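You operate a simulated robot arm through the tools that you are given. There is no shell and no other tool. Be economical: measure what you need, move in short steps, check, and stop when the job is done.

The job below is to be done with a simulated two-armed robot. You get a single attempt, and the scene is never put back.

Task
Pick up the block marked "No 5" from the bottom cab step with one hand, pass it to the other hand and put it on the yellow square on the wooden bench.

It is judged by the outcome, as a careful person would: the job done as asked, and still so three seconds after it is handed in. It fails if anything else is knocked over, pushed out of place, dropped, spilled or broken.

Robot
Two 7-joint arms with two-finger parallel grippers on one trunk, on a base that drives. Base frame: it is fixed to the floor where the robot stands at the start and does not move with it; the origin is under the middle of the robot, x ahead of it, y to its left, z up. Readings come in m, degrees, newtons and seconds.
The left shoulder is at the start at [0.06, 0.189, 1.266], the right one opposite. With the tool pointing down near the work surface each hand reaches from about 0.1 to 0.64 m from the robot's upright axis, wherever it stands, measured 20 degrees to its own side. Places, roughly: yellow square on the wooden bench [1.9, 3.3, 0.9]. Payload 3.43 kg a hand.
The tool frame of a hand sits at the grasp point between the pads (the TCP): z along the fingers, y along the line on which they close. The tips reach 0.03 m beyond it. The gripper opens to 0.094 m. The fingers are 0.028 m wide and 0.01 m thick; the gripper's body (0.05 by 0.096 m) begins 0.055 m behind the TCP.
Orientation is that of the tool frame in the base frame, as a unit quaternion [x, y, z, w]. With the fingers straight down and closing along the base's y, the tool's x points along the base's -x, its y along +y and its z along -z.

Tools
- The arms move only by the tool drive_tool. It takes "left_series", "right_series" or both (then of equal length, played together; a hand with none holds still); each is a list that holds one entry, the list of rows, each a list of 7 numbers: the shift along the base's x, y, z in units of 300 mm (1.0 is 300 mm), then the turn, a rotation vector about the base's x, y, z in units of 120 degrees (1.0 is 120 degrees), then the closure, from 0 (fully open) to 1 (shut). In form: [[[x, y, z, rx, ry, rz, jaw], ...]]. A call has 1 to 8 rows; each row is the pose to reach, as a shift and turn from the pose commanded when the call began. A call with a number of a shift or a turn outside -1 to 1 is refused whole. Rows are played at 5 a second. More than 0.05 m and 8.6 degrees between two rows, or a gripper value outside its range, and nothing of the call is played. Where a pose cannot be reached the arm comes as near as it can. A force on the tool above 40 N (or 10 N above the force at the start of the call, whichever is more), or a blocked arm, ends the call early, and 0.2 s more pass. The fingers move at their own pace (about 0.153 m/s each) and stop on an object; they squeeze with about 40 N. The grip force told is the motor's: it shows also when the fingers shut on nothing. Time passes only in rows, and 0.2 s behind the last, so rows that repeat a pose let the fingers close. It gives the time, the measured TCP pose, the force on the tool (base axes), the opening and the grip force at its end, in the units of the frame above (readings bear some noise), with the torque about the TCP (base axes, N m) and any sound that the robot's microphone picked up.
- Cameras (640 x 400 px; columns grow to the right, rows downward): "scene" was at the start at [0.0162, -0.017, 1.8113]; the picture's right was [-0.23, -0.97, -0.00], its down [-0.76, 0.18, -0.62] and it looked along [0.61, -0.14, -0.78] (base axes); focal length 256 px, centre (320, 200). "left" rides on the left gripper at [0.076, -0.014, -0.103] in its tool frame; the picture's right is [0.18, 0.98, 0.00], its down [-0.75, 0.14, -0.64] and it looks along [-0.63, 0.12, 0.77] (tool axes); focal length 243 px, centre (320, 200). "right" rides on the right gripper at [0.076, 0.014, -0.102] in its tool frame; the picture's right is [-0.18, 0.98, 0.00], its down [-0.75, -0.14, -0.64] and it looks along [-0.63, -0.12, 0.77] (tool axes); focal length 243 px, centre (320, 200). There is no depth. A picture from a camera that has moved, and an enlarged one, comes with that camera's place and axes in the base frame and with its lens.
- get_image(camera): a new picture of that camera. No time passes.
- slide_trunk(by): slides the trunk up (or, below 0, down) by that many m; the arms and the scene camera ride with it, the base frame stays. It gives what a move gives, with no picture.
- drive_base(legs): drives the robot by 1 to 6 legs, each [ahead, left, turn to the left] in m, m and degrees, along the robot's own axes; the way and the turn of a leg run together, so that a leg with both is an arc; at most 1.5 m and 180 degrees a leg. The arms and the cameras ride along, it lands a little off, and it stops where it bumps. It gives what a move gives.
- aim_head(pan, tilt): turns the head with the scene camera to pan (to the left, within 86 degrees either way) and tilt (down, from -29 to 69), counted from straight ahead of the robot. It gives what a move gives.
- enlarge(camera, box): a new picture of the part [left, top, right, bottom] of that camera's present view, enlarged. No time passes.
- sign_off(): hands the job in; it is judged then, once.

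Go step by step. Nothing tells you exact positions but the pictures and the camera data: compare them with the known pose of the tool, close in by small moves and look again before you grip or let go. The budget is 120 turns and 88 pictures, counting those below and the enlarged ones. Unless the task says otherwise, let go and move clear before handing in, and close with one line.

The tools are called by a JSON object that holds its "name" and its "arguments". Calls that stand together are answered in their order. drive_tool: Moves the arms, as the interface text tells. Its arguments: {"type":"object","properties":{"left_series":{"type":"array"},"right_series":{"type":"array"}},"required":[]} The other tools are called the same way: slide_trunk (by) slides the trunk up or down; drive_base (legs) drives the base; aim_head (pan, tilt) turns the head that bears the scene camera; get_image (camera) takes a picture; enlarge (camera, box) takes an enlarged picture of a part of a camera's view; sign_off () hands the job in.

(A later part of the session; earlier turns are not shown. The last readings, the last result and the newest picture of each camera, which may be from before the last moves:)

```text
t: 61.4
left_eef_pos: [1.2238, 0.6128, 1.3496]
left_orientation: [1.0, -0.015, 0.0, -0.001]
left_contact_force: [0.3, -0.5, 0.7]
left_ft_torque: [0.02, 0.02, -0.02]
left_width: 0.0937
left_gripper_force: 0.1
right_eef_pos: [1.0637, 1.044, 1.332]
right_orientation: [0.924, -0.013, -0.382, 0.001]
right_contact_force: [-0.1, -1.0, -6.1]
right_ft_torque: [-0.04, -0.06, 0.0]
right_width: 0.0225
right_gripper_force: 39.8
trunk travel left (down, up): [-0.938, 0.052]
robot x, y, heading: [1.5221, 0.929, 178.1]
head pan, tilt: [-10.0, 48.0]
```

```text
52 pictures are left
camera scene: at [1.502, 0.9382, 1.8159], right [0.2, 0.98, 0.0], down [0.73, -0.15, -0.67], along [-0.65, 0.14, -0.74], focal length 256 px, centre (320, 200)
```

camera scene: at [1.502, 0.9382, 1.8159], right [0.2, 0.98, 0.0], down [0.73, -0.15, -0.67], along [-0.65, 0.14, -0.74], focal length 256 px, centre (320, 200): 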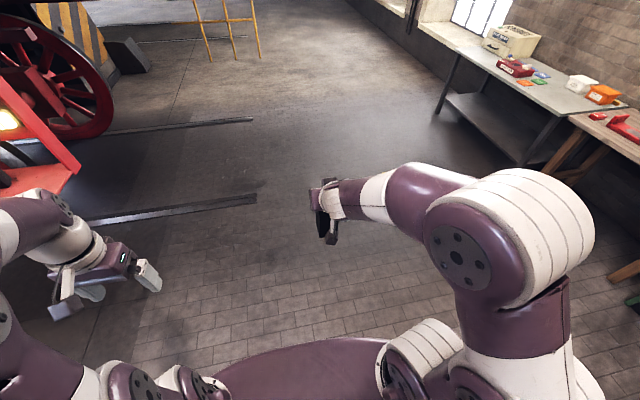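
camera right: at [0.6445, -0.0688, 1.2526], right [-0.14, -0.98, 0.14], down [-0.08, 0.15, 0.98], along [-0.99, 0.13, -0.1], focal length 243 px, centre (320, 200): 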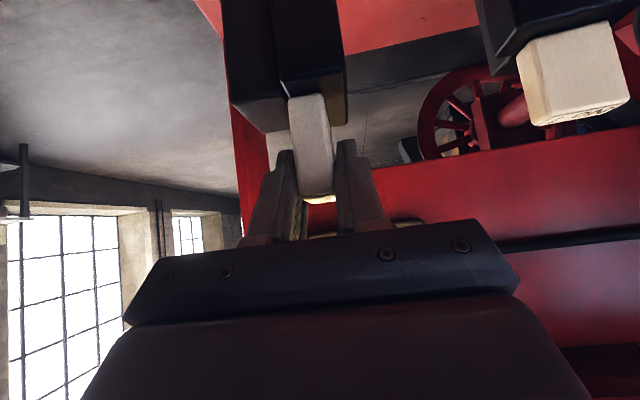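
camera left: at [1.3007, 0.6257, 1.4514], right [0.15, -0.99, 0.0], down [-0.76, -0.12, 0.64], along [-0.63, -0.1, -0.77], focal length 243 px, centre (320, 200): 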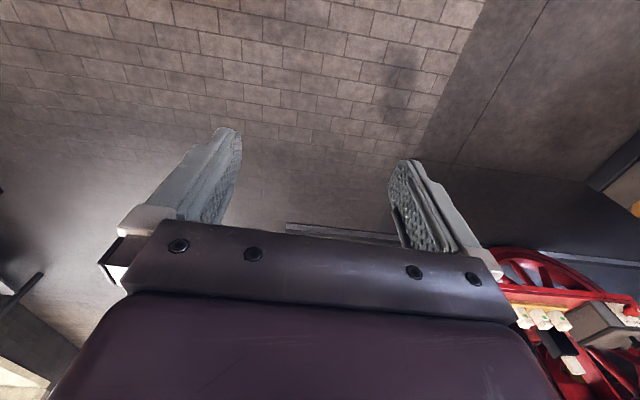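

Now on open floor. I'll turn the right hand 45° so it comes from the robot's right side, then inspect the block to plan the left hand's grasp on the black body.

{"name": "drive_tool", "arguments": {"right_series": [[[0.02, -0.04, 0, 0, 0, 0.054, 1], [0.04, -0.08, 0, 0, 0, 0.107, 1], [0.06, -0.12, 0, 0, 0, 0.161, 1], [0.08, -0.16, 0, 0, 0, 0.214, 1], [0.1, -0.2, 0, 0, 0, 0.268, 1], [0.11, -0.23, 0, 0, 0, 0.321, 1], [0.12, -0.25, 0, 0, 0, 0.375, 1]]]}}

{"name": "aim_head", "arguments": {"pan": 0, "tilt": 50}}

{"name": "get_image", "arguments": {"camera": "scene"}}

```text
t: 63.0
left_eef_pos: [1.2233, 0.6134, 1.3497]
left_orientation: [1.0, -0.015, 0.0, -0.001]
left_contact_force: [0.3, -1.0, 0.4]
left_ft_torque: [-0.01, -0.02, -0.01]
left_width: 0.094
left_gripper_force: 0.1
right_eef_pos: [1.0978, 0.9686, 1.3322]
right_orientation: [0.859, 0.341, -0.353, 0.148]
right_contact_force: [0.7, 0.5, -6.0]
right_ft_torque: [-0.01, -0.01, 0.02]
right_width: 0.0221
right_gripper_force: 40.1
right hand out of reach, approached as far as the arm can: row 2, 3, 4, 5
trunk travel left (down, up): [-0.938, 0.052]
robot x, y, heading: [1.5166, 0.9239, 178.4]
head pan, tilt: [-10.0, 48.0]
```

```text
t: 63.8
left_eef_pos: [1.224, 0.6128, 1.3488]
left_orientation: [1.0, -0.014, 0.0, 0.0]
left_contact_force: [-0.1, 0.1, -0.1]
left_ft_torque: [-0.02, 0.02, 0.0]
left_width: 0.0943
left_gripper_force: 0.1
right_eef_pos: [1.0987, 0.9702, 1.3325]
right_orientation: [0.859, 0.34, -0.353, 0.147]
right_contact_force: [0.4, 1.1, -5.9]
right_ft_torque: [0.01, 0.02, 0.02]
right_width: 0.0221
right_gripper_force: 39.4
trunk travel left (down, up): [-0.938, 0.052]
robot x, y, heading: [1.5192, 0.9259, 178.1]
head pan, tilt: [0.0, 50.0]
```

```text
51 pictures are left
camera scene: at [1.502, 0.9252, 1.8132], right [0.03, 1.0, 0.0], down [0.77, -0.02, -0.64], along [-0.64, 0.02, -0.77], focal length 256 px, centre (320, 200)
```

scene: 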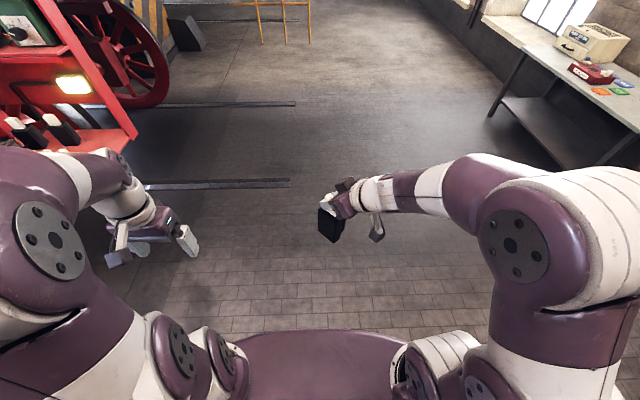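

{"name": "enlarge", "arguments": {"camera": "scene", "box": [295, 165, 405, 260]}}

{"name": "get_image", "arguments": {"camera": "right"}}

```text
4.21 times, centred on (350, 212) of scene
camera zoom: at [1.502, 0.9252, 1.8132], right [0.03, 1.0, 0.0], down [0.77, -0.02, -0.64], along [-0.64, 0.02, -0.77], focal length 1077 px, centre (194, 147)
```

zoom: 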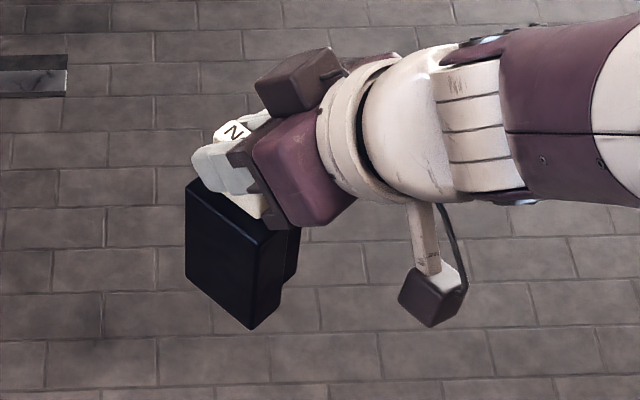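

```text
49 pictures are left
camera right: at [1.1999, 1.0476, 1.3514], right [0.58, -0.8, 0.14], down [-0.16, 0.06, 0.98], along [-0.8, -0.6, -0.1], focal length 243 px, centre (320, 200)
```

right: 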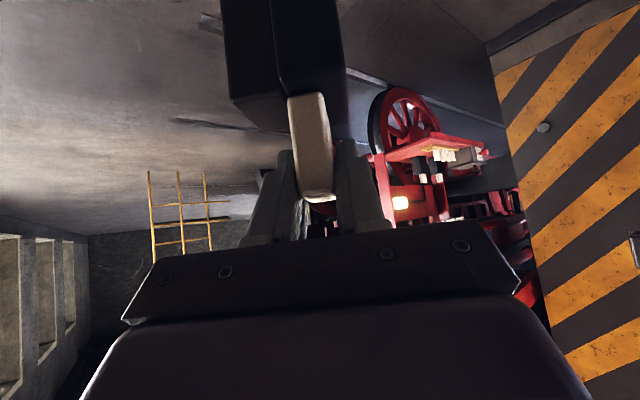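

The black body is about 56 mm across the faces the left hand will squeeze, mid-height around z 1.23. I'll bring the left hand round to a pre-grasp pointing forward-right and 30° down.

{"name": "drive_tool", "arguments": {"left_series": [[[-0.01, 0.09, -0.017, 0.0206, 0.0468, -0.0333, 0], [-0.02, 0.18, -0.034, 0.0412, 0.0936, -0.0665, 0], [-0.03, 0.27, -0.051, 0.0618, 0.1404, -0.0998, 0], [-0.04, 0.36, -0.068, 0.0824, 0.1872, -0.133, 0], [-0.053, 0.445, -0.085, 0.103, 0.234, -0.1663, 0]]]}}

{"name": "drive_tool", "arguments": {"left_series": [[[-0.01, 0.09, -0.017, 0.0206, 0.0468, -0.0333, 0], [-0.02, 0.18, -0.034, 0.0412, 0.0936, -0.0665, 0], [-0.03, 0.27, -0.051, 0.0618, 0.1404, -0.0998, 0], [-0.04, 0.36, -0.068, 0.0824, 0.1872, -0.133, 0], [-0.053, 0.445, -0.085, 0.103, 0.234, -0.1663, 0]]]}}

{"name": "get_image", "arguments": {"camera": "left"}}

{"name": "enlarge", "arguments": {"camera": "scene", "box": [220, 140, 420, 280]}}

```text
t: 65.0
left_eef_pos: [1.2062, 0.744, 1.3245]
left_orientation: [0.947, -0.185, -0.242, -0.103]
left_contact_force: [0.6, 0.4, -0.8]
left_ft_torque: [-0.01, 0.03, 0.0]
left_width: 0.0942
left_gripper_force: 0.1
left hand out of reach, approached as far as the arm can: row 5
right_eef_pos: [1.0997, 0.9697, 1.3328]
right_orientation: [0.859, 0.341, -0.353, 0.147]
right_contact_force: [1.3, -0.1, -6.5]
right_ft_torque: [0.0, -0.02, 0.02]
right_width: 0.0221
right_gripper_force: 39.8
trunk travel left (down, up): [-0.938, 0.052]
robot x, y, heading: [1.5167, 0.9231, 178.4]
head pan, tilt: [0.0, 50.0]
```

```text
t: 66.2
left_eef_pos: [1.19, 0.8805, 1.2988]
left_orientation: [0.797, -0.339, -0.46, -0.196]
left_contact_force: [-0.3, 0.4, -0.5]
left_ft_torque: [0.04, 0.03, 0.01]
left_width: 0.0938
left_gripper_force: 0.0
left hand out of reach, approached as far as the arm can: row 1, 2, 3, 4
right_eef_pos: [1.0988, 0.9705, 1.3323]
right_orientation: [0.859, 0.341, -0.353, 0.148]
right_contact_force: [-0.1, 0.3, -5.8]
right_ft_torque: [0.01, -0.02, 0.0]
right_width: 0.0221
right_gripper_force: 40.2
trunk travel left (down, up): [-0.938, 0.052]
robot x, y, heading: [1.5215, 0.9239, 178.3]
head pan, tilt: [0.0, 50.0]
```

```text
48 pictures are left
camera left: at [1.2883, 0.7992, 1.2833], right [-0.64, -0.75, -0.16], down [0.02, -0.23, 0.97], along [-0.77, 0.62, 0.16], focal length 243 px, centre (320, 200)
```

left: 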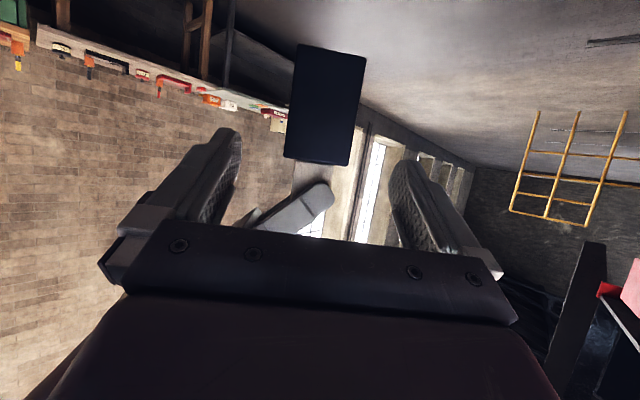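

```text
2.86 times, centred on (320, 210) of scene
camera zoom: at [1.502, 0.9259, 1.8132], right [0.03, 1.0, 0.0], down [0.77, -0.02, -0.64], along [-0.64, 0.02, -0.77], focal length 731 px, centre (320, 171)
```

zoom: 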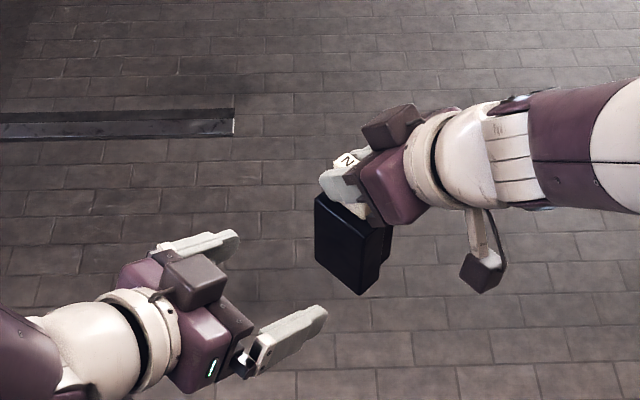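

Geometry agrees; body spans z ≈1.18–1.295. Advancing the left hand with fingers open around the black body.

{"name": "drive_tool", "arguments": {"left_series": [[[-0.073, 0.069, -0.051, 0, 0, 0, 0], [-0.145, 0.138, -0.102, 0, 0, 0, 0], [-0.218, 0.206, -0.152, 0, 0, 0, 0], [-0.29, 0.275, -0.203, 0, 0, 0, 0], [-0.29, 0.275, -0.203, 0, 0, 0, 0]]]}}

{"name": "get_image", "arguments": {"camera": "left"}}

{"name": "enlarge", "arguments": {"camera": "scene", "box": [250, 160, 400, 270]}}

```text
t: 67.3
left_eef_pos: [1.101, 0.9623, 1.2376]
left_orientation: [0.798, -0.337, -0.46, -0.195]
left_contact_force: [0.3, 0.2, 0.0]
left_ft_torque: [-0.01, -0.04, 0.01]
left_width: 0.094
left_gripper_force: 0.1
right_eef_pos: [1.0998, 0.9686, 1.3319]
right_orientation: [0.858, 0.341, -0.353, 0.148]
right_contact_force: [0.3, -0.4, -6.4]
right_ft_torque: [0.01, -0.04, 0.03]
right_width: 0.0222
right_gripper_force: 39.7
trunk travel left (down, up): [-0.938, 0.052]
robot x, y, heading: [1.5171, 0.9254, 178.4]
head pan, tilt: [0.0, 50.0]
```

```text
46 pictures are left
camera left: at [1.2002, 0.8818, 1.2221], right [-0.64, -0.75, -0.16], down [0.02, -0.23, 0.97], along [-0.77, 0.62, 0.16], focal length 243 px, centre (320, 200)
```

left: 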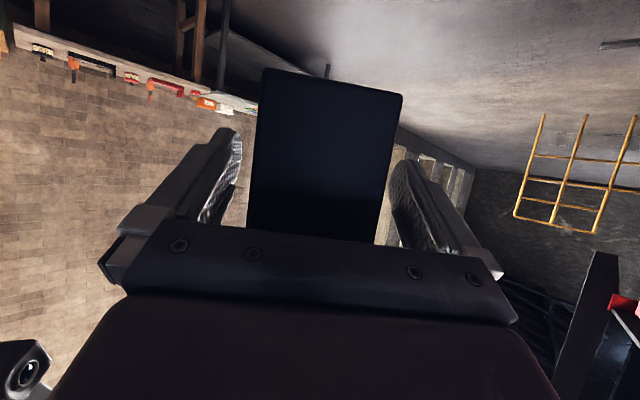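

```text
3.64 times, centred on (325, 215) of scene
camera zoom: at [1.5025, 0.9253, 1.8132], right [0.03, 1.0, 0.0], down [0.77, -0.02, -0.64], along [-0.64, 0.02, -0.77], focal length 930 px, centre (302, 146)
```

zoom: 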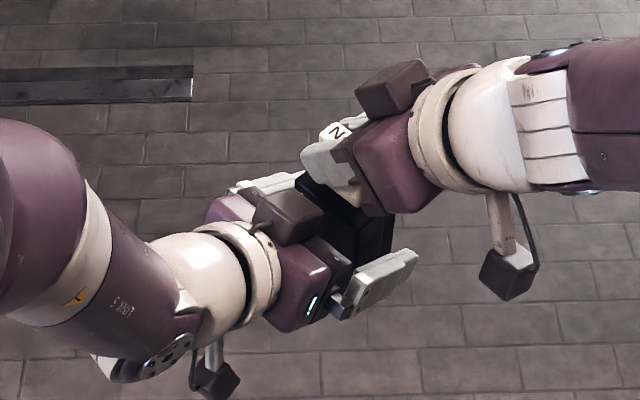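

Both fingers straddle the body. Closing the left gripper while the right holds.

{"name": "drive_tool", "arguments": {"left_series": [[[0, 0, 0, 0, 0, 0, 0.3], [0, 0, 0, 0, 0, 0, 0.5], [0, 0, 0, 0, 0, 0, 1], [0, 0, 0, 0, 0, 0, 1], [0, 0, 0, 0, 0, 0, 1]]]}}

{"name": "get_image", "arguments": {"camera": "left"}}

```text
t: 68.5
left_eef_pos: [1.1009, 0.9632, 1.2374]
left_orientation: [0.798, -0.338, -0.46, -0.195]
left_contact_force: [10.5, 19.5, 0.2]
left_ft_torque: [-1.16, 0.27, -0.07]
left_width: 0.0681
left_gripper_force: 40.3
right_eef_pos: [1.0989, 0.9694, 1.3324]
right_orientation: [0.859, 0.341, -0.353, 0.147]
right_contact_force: [-10.3, -20.0, -6.3]
right_ft_torque: [-0.73, 0.68, -0.03]
right_width: 0.0222
right_gripper_force: 39.9
trunk travel left (down, up): [-0.938, 0.052]
robot x, y, heading: [1.5191, 0.9264, 178.3]
head pan, tilt: [0.0, 50.0]
```

```text
44 pictures are left
camera left: at [1.2003, 0.8817, 1.2222], right [-0.64, -0.75, -0.16], down [0.02, -0.23, 0.97], along [-0.77, 0.62, 0.16], focal length 243 px, centre (320, 200)
```

left: 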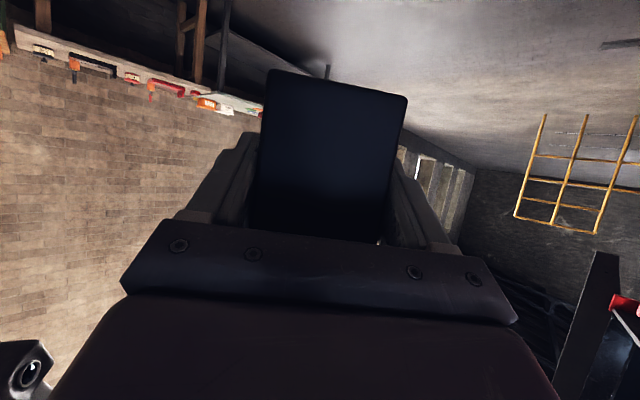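

Both hands hold it. I'll ease the side load with a tiny shift, then open the right hand and back it out.

{"name": "drive_tool", "arguments": {"left_series": [[[0.004, 0.007, 0, 0, 0, 0, 1], [0.004, 0.007, 0, 0, 0, 0, 1]]]}}

{"name": "drive_tool", "arguments": {"right_series": [[[0, 0, 0, 0, 0, 0, 0.6], [0, 0, 0, 0, 0, 0, 0.4], [0, 0, 0, 0, 0, 0, 0.4]]]}}

```text
t: 69.2
left_eef_pos: [1.1012, 0.9629, 1.2364]
left_orientation: [0.799, -0.336, -0.459, -0.195]
left_contact_force: [-4.3, -4.4, -4.5]
left_ft_torque: [-0.02, -0.07, -0.36]
left_width: 0.0682
left_gripper_force: 39.7
right_eef_pos: [1.0995, 0.9705, 1.3325]
right_orientation: [0.859, 0.34, -0.353, 0.146]
right_contact_force: [5.3, 5.2, 5.9]
right_ft_torque: [0.44, -0.47, 0.39]
right_width: 0.0222
right_gripper_force: 40.1
trunk travel left (down, up): [-0.938, 0.052]
robot x, y, heading: [1.5177, 0.9208, 178.4]
head pan, tilt: [0.0, 50.0]
```

```text
t: 70.0
left_eef_pos: [1.102, 0.9625, 1.2371]
left_orientation: [0.798, -0.337, -0.46, -0.195]
left_contact_force: [6.8, -8.6, 0.3]
left_ft_torque: [0.42, 0.37, -0.01]
left_width: 0.0686
left_gripper_force: 40.0
right_eef_pos: [1.0988, 0.9702, 1.3321]
right_orientation: [0.859, 0.341, -0.353, 0.147]
right_contact_force: [-5.9, 8.4, -4.5]
right_ft_torque: [0.33, 0.24, -0.04]
right_width: 0.0505
right_gripper_force: 0.0
trunk travel left (down, up): [-0.938, 0.052]
robot x, y, heading: [1.5179, 0.9246, 178.3]
head pan, tilt: [0.0, 50.0]
```

The right's outer finger presses on the left hand when opened so far; I'll narrow it a bit and look before backing out.

{"name": "drive_tool", "arguments": {"right_series": [[[0, 0, 0, 0, 0, 0, 0.6], [0, 0, 0, 0, 0, 0, 0.63]]]}}

{"name": "get_image", "arguments": {"camera": "right"}}

{"name": "enlarge", "arguments": {"camera": "scene", "box": [280, 170, 380, 250]}}

```text
t: 70.5
left_eef_pos: [1.1019, 0.9638, 1.2387]
left_orientation: [0.797, -0.338, -0.46, -0.195]
left_contact_force: [-0.3, 0.0, -0.8]
left_ft_torque: [-0.03, -0.03, -0.01]
left_width: 0.0683
left_gripper_force: 39.7
right_eef_pos: [1.0999, 0.9702, 1.3321]
right_orientation: [0.859, 0.34, -0.352, 0.147]
right_contact_force: [-0.3, 0.4, 0.2]
right_ft_torque: [-0.02, 0.03, -0.02]
right_width: 0.0347
right_gripper_force: 0.0
trunk travel left (down, up): [-0.938, 0.052]
robot x, y, heading: [1.5214, 0.9283, 178.0]
head pan, tilt: [0.0, 50.0]
```

```text
43 pictures are left
camera right: at [1.2, 1.0477, 1.3514], right [0.58, -0.8, 0.14], down [-0.16, 0.06, 0.98], along [-0.8, -0.6, -0.1], focal length 243 px, centre (320, 200)
```

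right: 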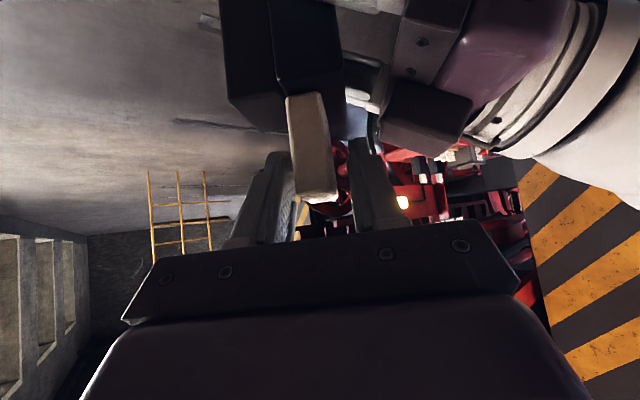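

```text
5.00 times, centred on (330, 210) of scene
camera zoom: at [1.5022, 0.9254, 1.8132], right [0.03, 1.0, 0.0], down [0.77, -0.02, -0.64], along [-0.64, 0.02, -0.77], focal length 1279 px, centre (270, 150)
```

zoom: 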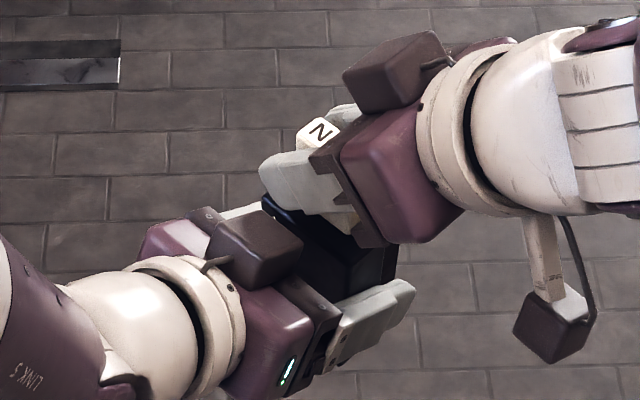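

Contact is gone and the tag is free. Backing the right hand out along its own axis.

{"name": "drive_tool", "arguments": {"right_series": [[[0.03, 0.03, 0.042, 0, 0, 0, 0.63], [0.06, 0.06, 0.085, 0, 0, 0, 0.63], [0.12, 0.12, 0.17, 0, 0, 0, 0.63], [0.18, 0.175, 0.25, 0, 0, 0, 0.63], [0.25, 0.245, 0.35, 0, 0, 0, 0.63]]]}}

{"name": "get_image", "arguments": {"camera": "scene"}}

```text
t: 71.8
left_eef_pos: [1.1032, 0.9648, 1.2381]
left_orientation: [0.798, -0.337, -0.46, -0.194]
left_contact_force: [0.4, 0.5, -0.4]
left_ft_torque: [-0.03, -0.03, 0.01]
left_width: 0.0683
left_gripper_force: 39.8
right_eef_pos: [1.1751, 1.0439, 1.436]
right_orientation: [0.859, 0.341, -0.354, 0.148]
right_contact_force: [-0.5, -0.1, 0.7]
right_ft_torque: [0.0, 0.01, 0.01]
right_width: 0.0348
right_gripper_force: 0.0
trunk travel left (down, up): [-0.938, 0.052]
robot x, y, heading: [1.5182, 0.9242, 178.2]
head pan, tilt: [0.0, 50.0]
```

```text
41 pictures are left
camera scene: at [1.5041, 0.9255, 1.8132], right [0.03, 1.0, 0.0], down [0.77, -0.02, -0.64], along [-0.64, 0.02, -0.77], focal length 256 px, centre (320, 200)
```

scene: 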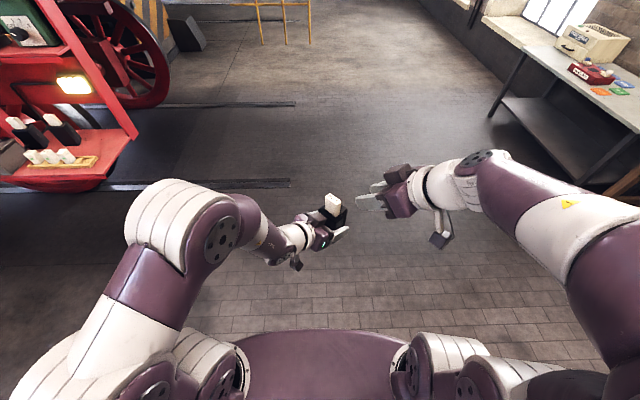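

The left hand alone holds the block upright. I'll tuck the right hand aside, then turn toward the bench and approach to look.

{"name": "drive_tool", "arguments": {"right_series": [[[0.06, 0.11, 0, 0, 0, 0, 0.63], [0.12, 0.22, 0, 0, 0, 0, 0.63], [0.18, 0.33, 0, 0, 0, 0, 0.63], [0.24, 0.44, 0, 0, 0, 0, 0.63], [0.3, 0.55, 0, 0, 0, 0, 0.63], [0.36, 0.65, 0, 0, 0, 0, 0.63]]]}}

{"name": "drive_base", "arguments": {"legs": [[0, 0, -88.2], [1.1, -0.25, 0]]}}

{"name": "aim_head", "arguments": {"pan": 0, "tilt": 40}}

{"name": "get_image", "arguments": {"camera": "scene"}}

```text
t: 73.2
left_eef_pos: [1.1019, 0.9646, 1.2379]
left_orientation: [0.798, -0.337, -0.459, -0.194]
left_contact_force: [-0.6, 0.9, -0.7]
left_ft_torque: [-0.02, -0.03, -0.01]
left_width: 0.0682
left_gripper_force: 40.4
right_eef_pos: [1.2829, 1.2389, 1.4385]
right_orientation: [0.858, 0.342, -0.353, 0.148]
right_contact_force: [0.4, 0.0, -0.1]
right_ft_torque: [0.0, 0.01, 0.01]
right_width: 0.0348
right_gripper_force: 0.1
trunk travel left (down, up): [-0.938, 0.052]
robot x, y, heading: [1.5177, 0.9258, 178.2]
head pan, tilt: [0.0, 50.0]
```

```text
t: 82.6
left_eef_pos: [1.7867, 2.4352, 1.2377]
left_orientation: [-0.34, 0.797, 0.196, 0.46]
left_contact_force: [0.3, -0.7, 0.7]
left_ft_torque: [-0.06, 0.03, 0.0]
left_width: 0.068
left_gripper_force: 40.2
right_eef_pos: [2.0655, 2.2671, 1.4389]
right_orientation: [0.855, -0.351, -0.356, -0.14]
right_contact_force: [-0.2, 0.2, 0.8]
right_ft_torque: [-0.01, 0.01, -0.01]
right_width: 0.0347
right_gripper_force: 0.1
trunk travel left (down, up): [-0.938, 0.052]
robot x, y, heading: [1.7644, 2.0207, 90.7]
head pan, tilt: [0.0, 50.0]
```

```text
t: 83.3
left_eef_pos: [1.7859, 2.4361, 1.2369]
left_orientation: [-0.341, 0.797, 0.196, 0.459]
left_contact_force: [-0.4, 0.0, 0.5]
left_ft_torque: [-0.03, 0.06, 0.0]
left_width: 0.0682
left_gripper_force: 40.0
right_eef_pos: [2.0643, 2.2677, 1.4386]
right_orientation: [0.855, -0.35, -0.357, -0.139]
right_contact_force: [0.5, -0.2, 0.4]
right_ft_torque: [-0.01, -0.02, 0.02]
right_width: 0.0349
right_gripper_force: 0.1
trunk travel left (down, up): [-0.938, 0.052]
robot x, y, heading: [1.7626, 2.0204, 90.5]
head pan, tilt: [0.0, 40.0]
```

```text
40 pictures are left
camera scene: at [1.7642, 2.0464, 1.8273], right [1.0, 0.01, 0.0], down [0.0, -0.64, -0.77], along [-0.01, 0.77, -0.64], focal length 256 px, centre (320, 200)
```

scene: 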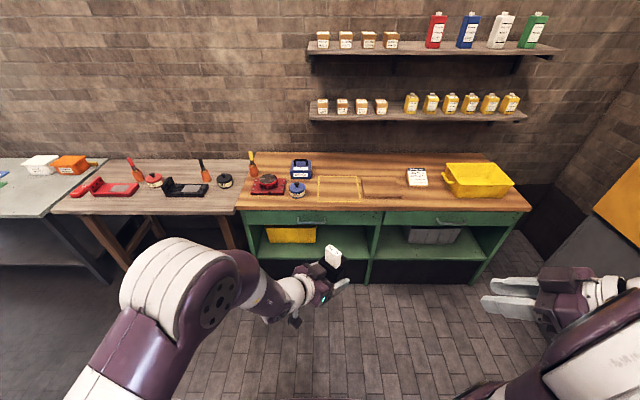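

I see a yellow outlined square on the bench top at about pixel (340,188). Zooming.

{"name": "enlarge", "arguments": {"camera": "scene", "box": [240, 145, 440, 225]}}

```text
3.20 times, centred on (340, 185) of scene
camera zoom: at [1.7642, 2.0464, 1.8273], right [1.0, 0.01, 0.0], down [0.0, -0.64, -0.77], along [-0.01, 0.77, -0.64], focal length 819 px, centre (256, 248)
```

zoom: 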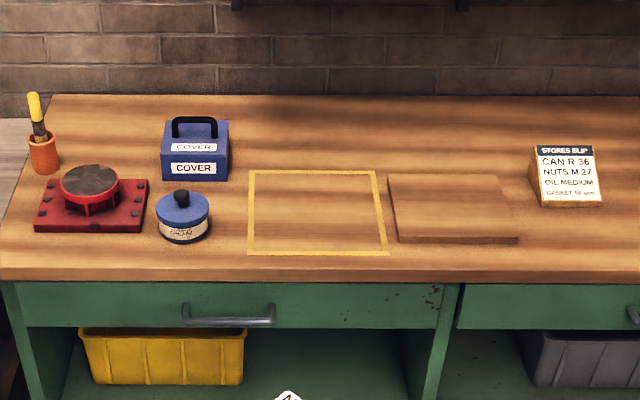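

The square is ~0.25 m wide, centred near (1.86, 3.27, 0.9). The base can't get too close to the cabinet, so I'll swing the left hand to point straight ahead and extend it.

{"name": "drive_tool", "arguments": {"left_series": [[[-0.06, 0.09, 0, 0, 0, 0.053, 1], [-0.12, 0.18, 0, 0, 0, 0.106, 1], [-0.18, 0.27, 0, 0, 0, 0.159, 1], [-0.24, 0.36, 0, 0, 0, 0.212, 1], [-0.3, 0.45, 0, 0, 0, 0.265, 1], [-0.36, 0.53, 0, 0, 0, 0.318, 1], [-0.4, 0.6, 0, 0, 0, 0.367, 1]]]}}

{"name": "get_image", "arguments": {"camera": "scene"}}

{"name": "get_image", "arguments": {"camera": "left"}}

```text
t: 84.9
left_eef_pos: [1.5649, 2.6103, 1.2294]
left_orientation: [-0.603, 0.624, 0.342, 0.361]
left_contact_force: [-0.9, 0.5, 0.1]
left_ft_torque: [-0.08, 0.0, -0.01]
left_width: 0.0685
left_gripper_force: 39.8
left hand out of reach, approached as far as the arm can: row 4, 5, 6, 7
right_eef_pos: [2.0631, 2.2693, 1.4383]
right_orientation: [0.855, -0.351, -0.356, -0.14]
right_contact_force: [0.1, 0.3, -0.5]
right_ft_torque: [-0.04, 0.02, -0.02]
right_width: 0.0351
right_gripper_force: 0.1
trunk travel left (down, up): [-0.938, 0.052]
robot x, y, heading: [1.7639, 2.0219, 90.6]
head pan, tilt: [0.0, 40.0]
```

```text
38 pictures are left
camera scene: at [1.7624, 2.0479, 1.8274], right [1.0, 0.01, 0.0], down [0.01, -0.64, -0.77], along [-0.01, 0.77, -0.64], focal length 256 px, centre (320, 200)
```

scene: 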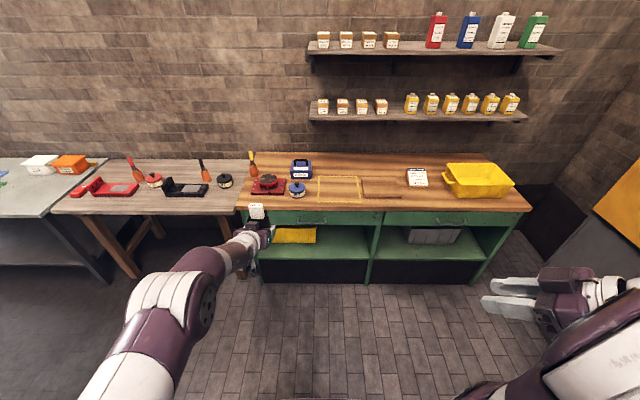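

```text
37 pictures are left
camera left: at [1.5746, 2.4812, 1.2142], right [-0.98, -0.05, -0.17], down [-0.16, -0.17, 0.97], along [-0.08, 0.98, 0.16], focal length 243 px, centre (320, 200)
```

left: 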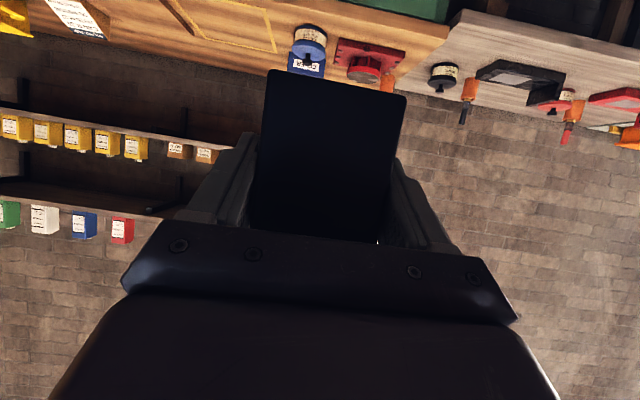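

The arm was at its reach limit. I'll settle to a nearby pose that is within reach.

{"name": "drive_tool", "arguments": {"left_series": [[[-0.1, -0.05, 0, 0, 0, 0, 1], [-0.2, -0.1, 0, 0, 0, 0, 1], [-0.3, -0.15, 0, 0, 0, 0, 1], [-0.337, -0.18, 0, 0, 0, 0, 1], [-0.337, -0.18, 0, 0, 0, 0, 1]]]}}

```text
t: 86.1
left_eef_pos: [1.4644, 2.5533, 1.2299]
left_orientation: [0.615, -0.611, -0.353, -0.352]
left_contact_force: [0.8, 1.0, 0.7]
left_ft_torque: [-0.08, -0.01, -0.02]
left_width: 0.0685
left_gripper_force: 39.9
right_eef_pos: [2.0649, 2.2682, 1.4389]
right_orientation: [0.855, -0.35, -0.355, -0.139]
right_contact_force: [0.4, -0.6, 0.2]
right_ft_torque: [-0.02, -0.03, 0.01]
right_width: 0.0347
right_gripper_force: 0.1
trunk travel left (down, up): [-0.938, 0.052]
robot x, y, heading: [1.763, 2.0196, 90.5]
head pan, tilt: [0.0, 40.0]
```

{"name": "drive_tool", "arguments": {"left_series": [[[0.1, 0, 0.005, 0, 0, 0, 1], [0.2, 0, 0.01, 0, 0, 0, 1], [0.3, 0, 0.015, 0, 0, 0, 1], [0.4, 0, 0.02, 0, 0, 0, 1], [0.4, 0, 0.02, 0, 0, 0, 1]]]}}

```text
t: 87.3
left_eef_pos: [1.5334, 2.5525, 1.2353]
left_orientation: [0.614, -0.612, -0.352, -0.354]
left_contact_force: [-0.8, -0.1, -0.2]
left_ft_torque: [-0.08, 0.01, -0.03]
left_width: 0.0683
left_gripper_force: 40.5
left hand out of reach, approached as far as the arm can: row 3, 4, 5
right_eef_pos: [2.0672, 2.2678, 1.438]
right_orientation: [0.855, -0.35, -0.357, -0.139]
right_contact_force: [0.0, -0.6, -0.1]
right_ft_torque: [-0.01, 0.02, -0.01]
right_width: 0.0351
right_gripper_force: 0.1
trunk travel left (down, up): [-0.938, 0.052]
robot x, y, heading: [1.7613, 2.0201, 90.2]
head pan, tilt: [0.0, 40.0]
```

Lateral wrist limit, fine. I'll extend slightly forward from here.

{"name": "drive_tool", "arguments": {"left_series": [[[-0.05, 0.1, 0, 0, 0, 0, 1], [-0.05, 0.2, 0, 0, 0, 0, 1], [-0.05, 0.25, 0, 0, 0, 0, 1], [-0.05, 0.25, 0, 0, 0, 0, 1]]]}}

{"name": "get_image", "arguments": {"camera": "left"}}

{"name": "enlarge", "arguments": {"camera": "scene", "box": [180, 170, 320, 270]}}

```text
t: 88.3
left_eef_pos: [1.5189, 2.6265, 1.2335]
left_orientation: [0.616, -0.61, -0.354, -0.351]
left_contact_force: [0.1, -0.2, -0.4]
left_ft_torque: [-0.02, -0.01, 0.05]
left_width: 0.0683
left_gripper_force: 40.0
right_eef_pos: [2.0641, 2.2688, 1.438]
right_orientation: [0.855, -0.351, -0.356, -0.139]
right_contact_force: [1.1, 0.3, 0.3]
right_ft_torque: [0.01, -0.01, -0.02]
right_width: 0.0347
right_gripper_force: 0.1
trunk travel left (down, up): [-0.938, 0.052]
robot x, y, heading: [1.7594, 2.0188, 90.2]
head pan, tilt: [0.0, 40.0]
```

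```text
36 pictures are left
camera left: at [1.5327, 2.5017, 1.2182], right [-0.98, -0.1, -0.16], down [-0.14, -0.18, 0.97], along [-0.12, 0.98, 0.16], focal length 243 px, centre (320, 200)
```

left: 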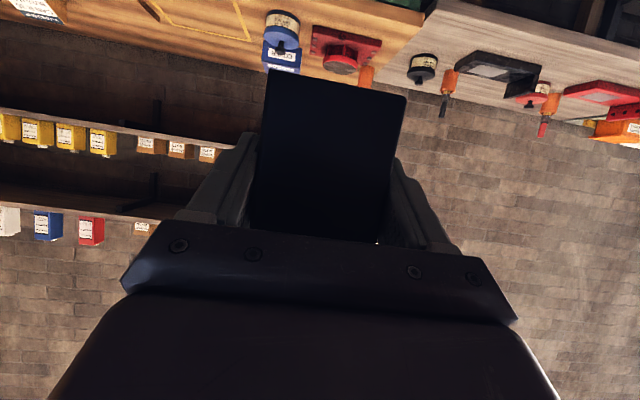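

```text
4.00 times, centred on (250, 220) of scene
camera zoom: at [1.7631, 2.0463, 1.8274], right [1.0, 0.01, 0.0], down [0.01, -0.64, -0.77], along [-0.01, 0.77, -0.64], focal length 1024 px, centre (600, 120)
```

zoom: 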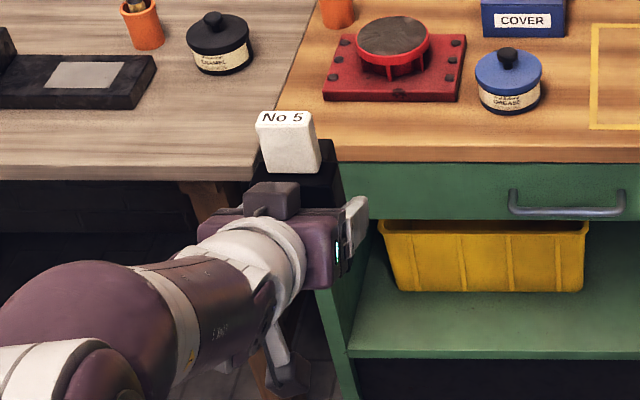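

Now at 0.61 m forward, block level. I'll shift right, lower the trunk to near bench height and move most of the way in.

{"name": "drive_base", "arguments": {"legs": [[0, -0.34, 0]]}}

{"name": "slide_trunk", "arguments": {"by": -0.2}}

{"name": "drive_base", "arguments": {"legs": [[0.4, 0, 0]]}}

{"name": "aim_head", "arguments": {"pan": 15, "tilt": 45}}

{"name": "get_image", "arguments": {"camera": "scene"}}

```text
t: 90.6
left_eef_pos: [1.8576, 2.63, 1.2337]
left_orientation: [0.613, -0.612, -0.353, -0.354]
left_contact_force: [-0.5, -0.1, -0.2]
left_ft_torque: [-0.1, -0.02, -0.04]
left_width: 0.0683
left_gripper_force: 40.4
right_eef_pos: [2.4043, 2.2695, 1.4382]
right_orientation: [0.854, -0.352, -0.355, -0.141]
right_contact_force: [0.0, 0.3, 0.1]
right_ft_torque: [0.03, -0.02, 0.01]
right_width: 0.0349
right_gripper_force: 0.1
trunk travel left (down, up): [-0.938, 0.052]
robot x, y, heading: [2.1031, 2.0232, 90.2]
head pan, tilt: [0.0, 40.0]
```

```text
t: 92.7
left_eef_pos: [1.8593, 2.63, 1.033]
left_orientation: [0.614, -0.612, -0.353, -0.353]
left_contact_force: [-0.5, 0.0, -0.2]
left_ft_torque: [-0.05, 0.0, -0.01]
left_width: 0.0682
left_gripper_force: 40.4
right_eef_pos: [2.4073, 2.2683, 1.2374]
right_orientation: [0.855, -0.352, -0.355, -0.14]
right_contact_force: [-0.1, 0.8, 0.4]
right_ft_torque: [0.01, 0.04, -0.01]
right_width: 0.0347
right_gripper_force: 0.1
trunk travel left (down, up): [-0.738, 0.252]
robot x, y, heading: [2.1003, 2.0202, 90.1]
head pan, tilt: [0.0, 40.0]
```

```text
t: 95.2
left_eef_pos: [1.8572, 3.028, 1.0333]
left_orientation: [0.615, -0.611, -0.354, -0.352]
left_contact_force: [0.6, -0.8, -0.1]
left_ft_torque: [-0.03, 0.03, 0.0]
left_width: 0.0685
left_gripper_force: 40.4
right_eef_pos: [2.4042, 2.6682, 1.2381]
right_orientation: [0.855, -0.351, -0.355, -0.139]
right_contact_force: [0.3, -0.6, -0.9]
right_ft_torque: [0.03, -0.04, 0.0]
right_width: 0.0348
right_gripper_force: 0.1
trunk travel left (down, up): [-0.738, 0.252]
robot x, y, heading: [2.0996, 2.4198, 90.4]
head pan, tilt: [0.0, 40.0]
```

```text
t: 96.0
left_eef_pos: [1.8576, 3.0287, 1.0327]
left_orientation: [0.614, -0.611, -0.353, -0.353]
left_contact_force: [0.0, 0.2, -0.1]
left_ft_torque: [-0.03, 0.01, 0.0]
left_width: 0.0685
left_gripper_force: 40.2
right_eef_pos: [2.4044, 2.6685, 1.2376]
right_orientation: [0.855, -0.35, -0.356, -0.14]
right_contact_force: [0.0, 0.2, -0.3]
right_ft_torque: [0.0, 0.0, 0.02]
right_width: 0.0351
right_gripper_force: 0.0
trunk travel left (down, up): [-0.738, 0.252]
robot x, y, heading: [2.0982, 2.4171, 90.1]
head pan, tilt: [15.0, 45.0]
```

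```text
34 pictures are left
camera scene: at [2.0814, 2.4405, 1.6201], right [0.96, 0.26, 0.0], down [0.19, -0.68, -0.71], along [-0.19, 0.68, -0.71], focal length 256 px, centre (320, 200)
```

scene: 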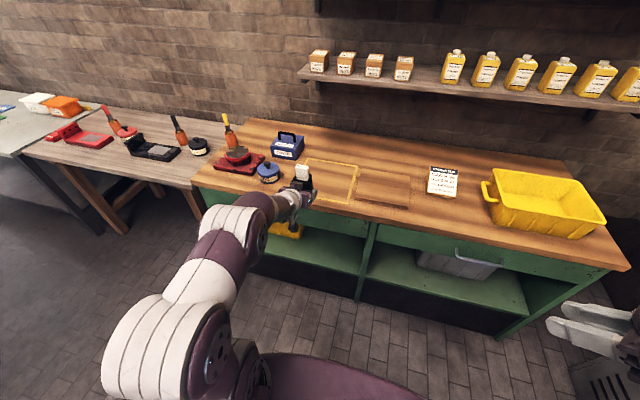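

{"name": "enlarge", "arguments": {"camera": "scene", "box": [250, 130, 390, 230]}}

```text
4.00 times, centred on (320, 180) of scene
camera zoom: at [2.0814, 2.4405, 1.6201], right [0.96, 0.26, 0.0], down [0.19, -0.68, -0.71], along [-0.19, 0.68, -0.71], focal length 1024 px, centre (320, 280)
```

zoom: 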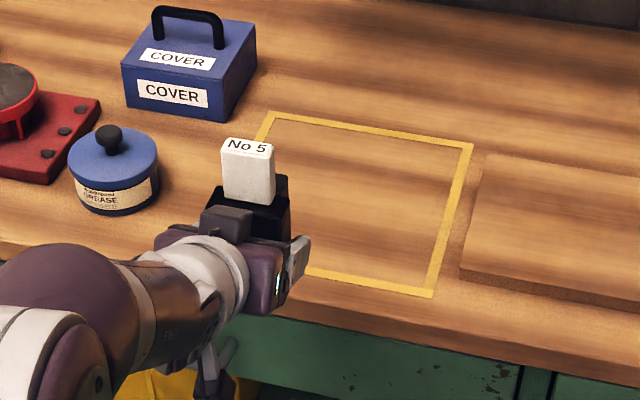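

Square centre ≈ (1.868, 3.267). Driving the remaining 0.225 m in.

{"name": "drive_base", "arguments": {"legs": [[0.227, -0.01, 0]]}}

{"name": "enlarge", "arguments": {"camera": "scene", "box": [210, 130, 390, 260]}}

{"name": "get_image", "arguments": {"camera": "left"}}

```text
t: 97.7
left_eef_pos: [1.8661, 3.2573, 1.0336]
left_orientation: [0.614, -0.611, -0.353, -0.352]
left_contact_force: [-0.1, -0.1, 0.1]
left_ft_torque: [-0.07, 0.02, 0.01]
left_width: 0.0681
left_gripper_force: 40.1
right_eef_pos: [2.4128, 2.8956, 1.2374]
right_orientation: [0.855, -0.351, -0.355, -0.139]
right_contact_force: [1.3, 0.7, -0.6]
right_ft_torque: [-0.02, -0.03, 0.02]
right_width: 0.0349
right_gripper_force: 0.1
trunk travel left (down, up): [-0.738, 0.252]
robot x, y, heading: [2.1053, 2.6435, 90.2]
head pan, tilt: [15.0, 45.0]
```

```text
3.08 times, centred on (300, 195) of scene
camera zoom: at [2.0898, 2.6684, 1.6201], right [0.96, 0.26, 0.0], down [0.19, -0.68, -0.71], along [-0.19, 0.68, -0.71], focal length 787 px, centre (382, 215)
```

zoom: 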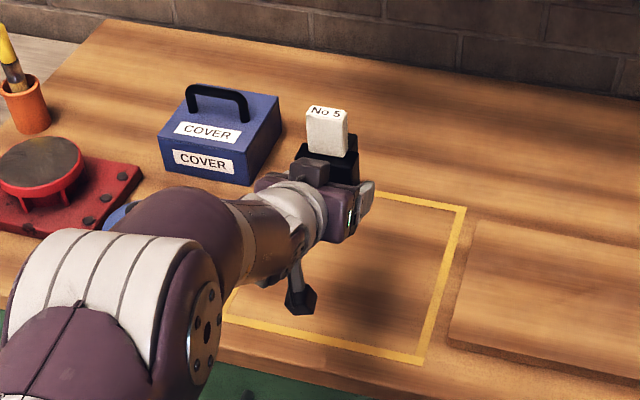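

```text
31 pictures are left
camera left: at [1.8812, 3.1305, 1.0181], right [-0.98, -0.1, -0.16], down [-0.14, -0.18, 0.97], along [-0.12, 0.98, 0.16], focal length 243 px, centre (320, 200)
```

left: 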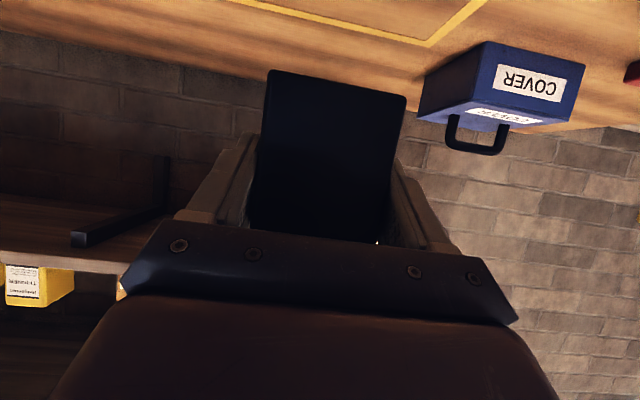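

The block is over the square. Lowering with the trunk to just above the surface.

{"name": "slide_trunk", "arguments": {"by": -0.06}}

{"name": "enlarge", "arguments": {"camera": "scene", "box": [210, 110, 390, 240]}}

{"name": "get_image", "arguments": {"camera": "left"}}

```text
t: 98.7
left_eef_pos: [1.8668, 3.2571, 0.9739]
left_orientation: [0.614, -0.611, -0.354, -0.352]
left_contact_force: [0.1, 0.0, -0.1]
left_ft_torque: [-0.07, 0.02, 0.01]
left_width: 0.068
left_gripper_force: 40.1
right_eef_pos: [2.413, 2.896, 1.1782]
right_orientation: [0.855, -0.351, -0.356, -0.139]
right_contact_force: [-0.1, 0.3, 0.2]
right_ft_torque: [-0.02, 0.03, -0.01]
right_width: 0.0347
right_gripper_force: 0.1
trunk travel left (down, up): [-0.678, 0.312]
robot x, y, heading: [2.11, 2.6523, 90.5]
head pan, tilt: [15.0, 45.0]
```

```text
3.08 times, centred on (300, 175) of scene
camera zoom: at [2.0899, 2.6683, 1.5602], right [0.96, 0.26, 0.0], down [0.19, -0.68, -0.71], along [-0.19, 0.68, -0.71], focal length 787 px, centre (382, 277)
```

zoom: 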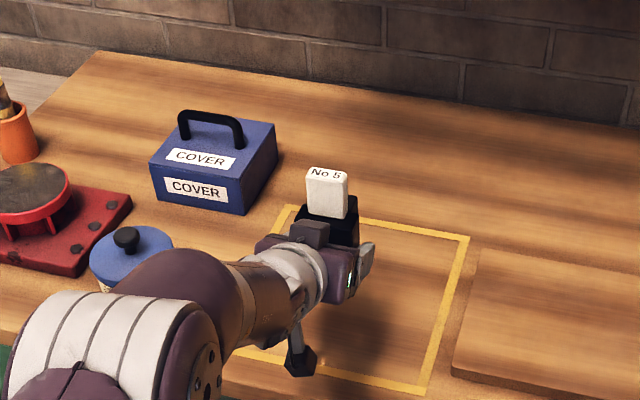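

```text
29 pictures are left
camera left: at [1.8812, 3.1304, 0.9582], right [-0.98, -0.1, -0.16], down [-0.14, -0.18, 0.97], along [-0.12, 0.98, 0.16], focal length 243 px, centre (320, 200)
```

left: 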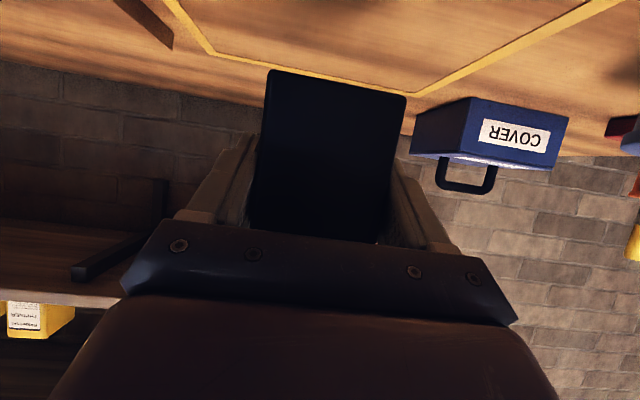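

Close to the surface now; lowering in small arm steps while watching the force.

{"name": "drive_tool", "arguments": {"left_series": [[[0, 0, -0.015, 0, 0, 0, 1], [0, 0, -0.03, 0, 0, 0, 1], [0, 0, -0.045, 0, 0, 0, 1], [0, 0, -0.06, 0, 0, 0, 1]]]}}

{"name": "enlarge", "arguments": {"camera": "scene", "box": [270, 140, 350, 240]}}

```text
t: 99.7
left_eef_pos: [1.8651, 3.2567, 0.955]
left_orientation: [0.614, -0.612, -0.353, -0.353]
left_contact_force: [0.0, -0.2, 0.5]
left_ft_torque: [-0.05, 0.03, -0.03]
left_width: 0.0684
left_gripper_force: 40.0
right_eef_pos: [2.412, 2.8964, 1.1775]
right_orientation: [0.855, -0.352, -0.356, -0.14]
right_contact_force: [-0.4, 0.3, 0.6]
right_ft_torque: [0.0, 0.01, -0.03]
right_width: 0.0348
right_gripper_force: 0.0
trunk travel left (down, up): [-0.678, 0.312]
robot x, y, heading: [2.1105, 2.6486, 90.3]
head pan, tilt: [15.0, 45.0]
```

```text
4.00 times, centred on (310, 190) of scene
camera zoom: at [2.0898, 2.6686, 1.5601], right [0.96, 0.26, 0.0], down [0.19, -0.68, -0.71], along [-0.19, 0.68, -0.71], focal length 1024 px, centre (360, 240)
```

zoom: 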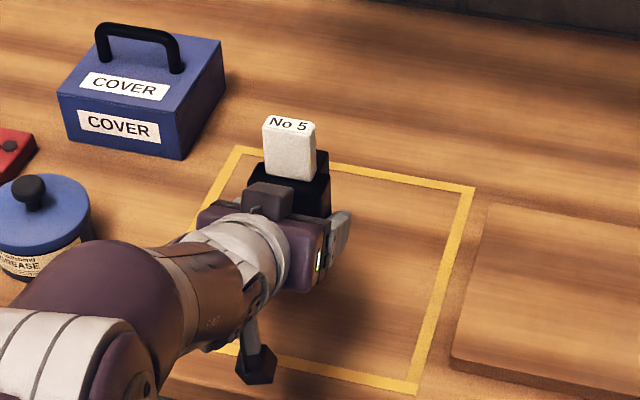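

{"name": "drive_tool", "arguments": {"left_series": [[[0, 0, -0.01, 0, 0, 0, 1], [0, 0, -0.02, 0, 0, 0, 1], [0, 0, -0.03, 0, 0, 0, 1], [0, 0, -0.04, 0, 0, 0, 1]]]}}

{"name": "get_image", "arguments": {"camera": "left"}}

```text
t: 100.7
left_eef_pos: [1.8672, 3.2561, 0.9431]
left_orientation: [0.614, -0.611, -0.354, -0.353]
left_contact_force: [0.2, 0.7, 0.1]
left_ft_torque: [-0.11, 0.0, -0.02]
left_width: 0.0682
left_gripper_force: 40.3
right_eef_pos: [2.4128, 2.8966, 1.1775]
right_orientation: [0.855, -0.352, -0.355, -0.14]
right_contact_force: [0.1, -0.8, -0.3]
right_ft_torque: [-0.01, 0.02, 0.01]
right_width: 0.0346
right_gripper_force: 0.2
trunk travel left (down, up): [-0.678, 0.312]
robot x, y, heading: [2.109, 2.6515, 90.4]
head pan, tilt: [15.0, 45.0]
```

```text
27 pictures are left
camera left: at [1.8813, 3.1302, 0.9281], right [-0.98, -0.1, -0.16], down [-0.14, -0.18, 0.97], along [-0.12, 0.98, 0.16], focal length 243 px, centre (320, 200)
```

left: 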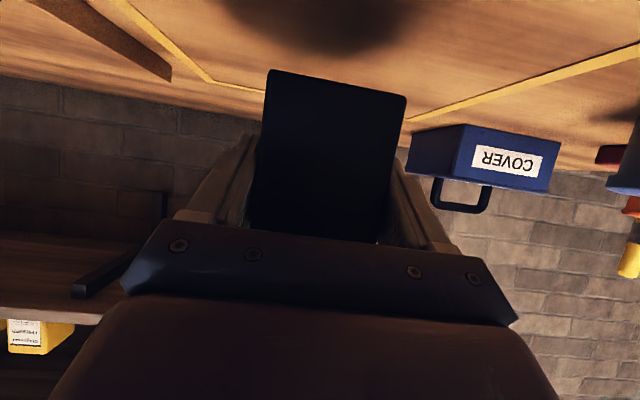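

Still a gap to the shadow, about 2 cm. Continuing down in 3 mm steps.

{"name": "drive_tool", "arguments": {"left_series": [[[0, 0, -0.01, 0, 0, 0, 1], [0, 0, -0.02, 0, 0, 0, 1], [0, 0, -0.03, 0, 0, 0, 1], [0, 0, -0.04, 0, 0, 0, 1]]]}}

{"name": "get_image", "arguments": {"camera": "left"}}

{"name": "enlarge", "arguments": {"camera": "scene", "box": [270, 140, 350, 240]}}

```text
t: 101.7
left_eef_pos: [1.8657, 3.2572, 0.9309]
left_orientation: [0.614, -0.612, -0.353, -0.352]
left_contact_force: [-0.6, -0.5, 0.0]
left_ft_torque: [-0.09, 0.0, -0.02]
left_width: 0.0682
left_gripper_force: 40.5
right_eef_pos: [2.4119, 2.8959, 1.1778]
right_orientation: [0.855, -0.352, -0.355, -0.14]
right_contact_force: [-0.3, -0.4, -0.9]
right_ft_torque: [0.0, 0.01, -0.01]
right_width: 0.0348
right_gripper_force: 0.0
trunk travel left (down, up): [-0.678, 0.312]
robot x, y, heading: [2.1097, 2.6486, 90.6]
head pan, tilt: [15.0, 45.0]
```

```text
26 pictures are left
camera left: at [1.8815, 3.1306, 0.9158], right [-0.98, -0.1, -0.16], down [-0.14, -0.18, 0.97], along [-0.12, 0.98, 0.16], focal length 243 px, centre (320, 200)
```

left: 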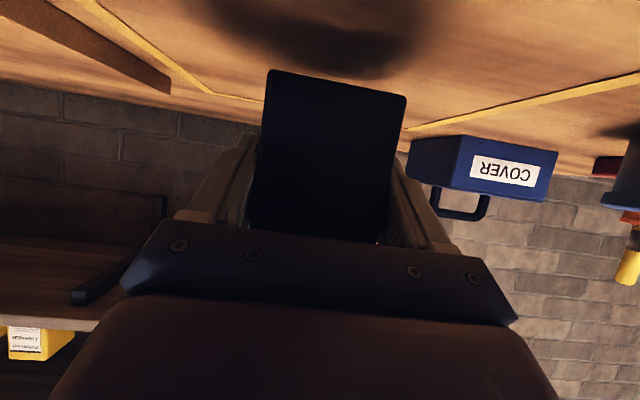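

```text
4.00 times, centred on (310, 190) of scene
camera zoom: at [2.0898, 2.6687, 1.5601], right [0.96, 0.26, 0.0], down [0.19, -0.68, -0.71], along [-0.19, 0.68, -0.71], focal length 1024 px, centre (360, 240)
```

zoom: 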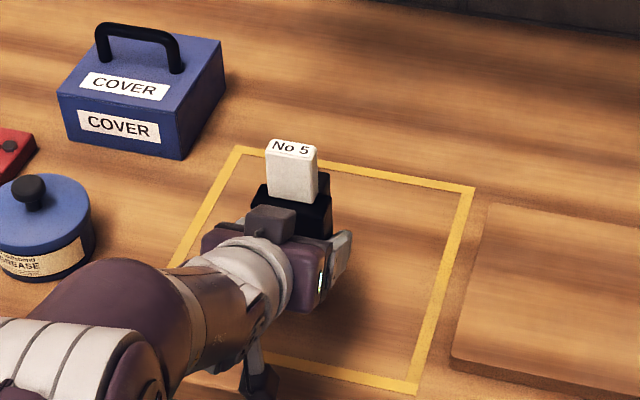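

Shadow is closing in on the base. Continuing.

{"name": "drive_tool", "arguments": {"left_series": [[[0, 0, -0.008, 0, 0, 0, 1], [0, 0, -0.016, 0, 0, 0, 1], [0, 0, -0.024, 0, 0, 0, 1], [0, 0, -0.032, 0, 0, 0, 1]]]}}

{"name": "get_image", "arguments": {"camera": "left"}}

```text
t: 102.7
left_eef_pos: [1.8667, 3.2568, 0.9204]
left_orientation: [0.615, -0.611, -0.354, -0.352]
left_contact_force: [-0.1, -0.3, -0.2]
left_ft_torque: [-0.08, 0.01, 0.0]
left_width: 0.0684
left_gripper_force: 40.4
right_eef_pos: [2.4128, 2.8959, 1.1785]
right_orientation: [0.855, -0.351, -0.356, -0.139]
right_contact_force: [-0.1, -0.3, 0.0]
right_ft_torque: [-0.02, -0.03, 0.01]
right_width: 0.0349
right_gripper_force: 0.0
trunk travel left (down, up): [-0.678, 0.312]
robot x, y, heading: [2.1109, 2.6479, 90.4]
head pan, tilt: [15.0, 45.0]
```

```text
24 pictures are left
camera left: at [1.8812, 3.1303, 0.9059], right [-0.98, -0.1, -0.16], down [-0.14, -0.18, 0.97], along [-0.12, 0.98, 0.16], focal length 243 px, centre (320, 200)
```

left: 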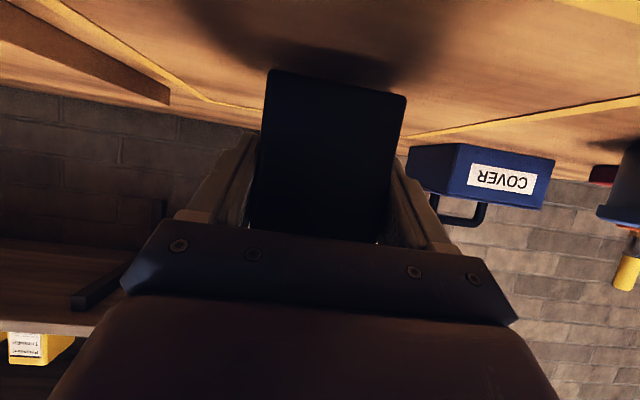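

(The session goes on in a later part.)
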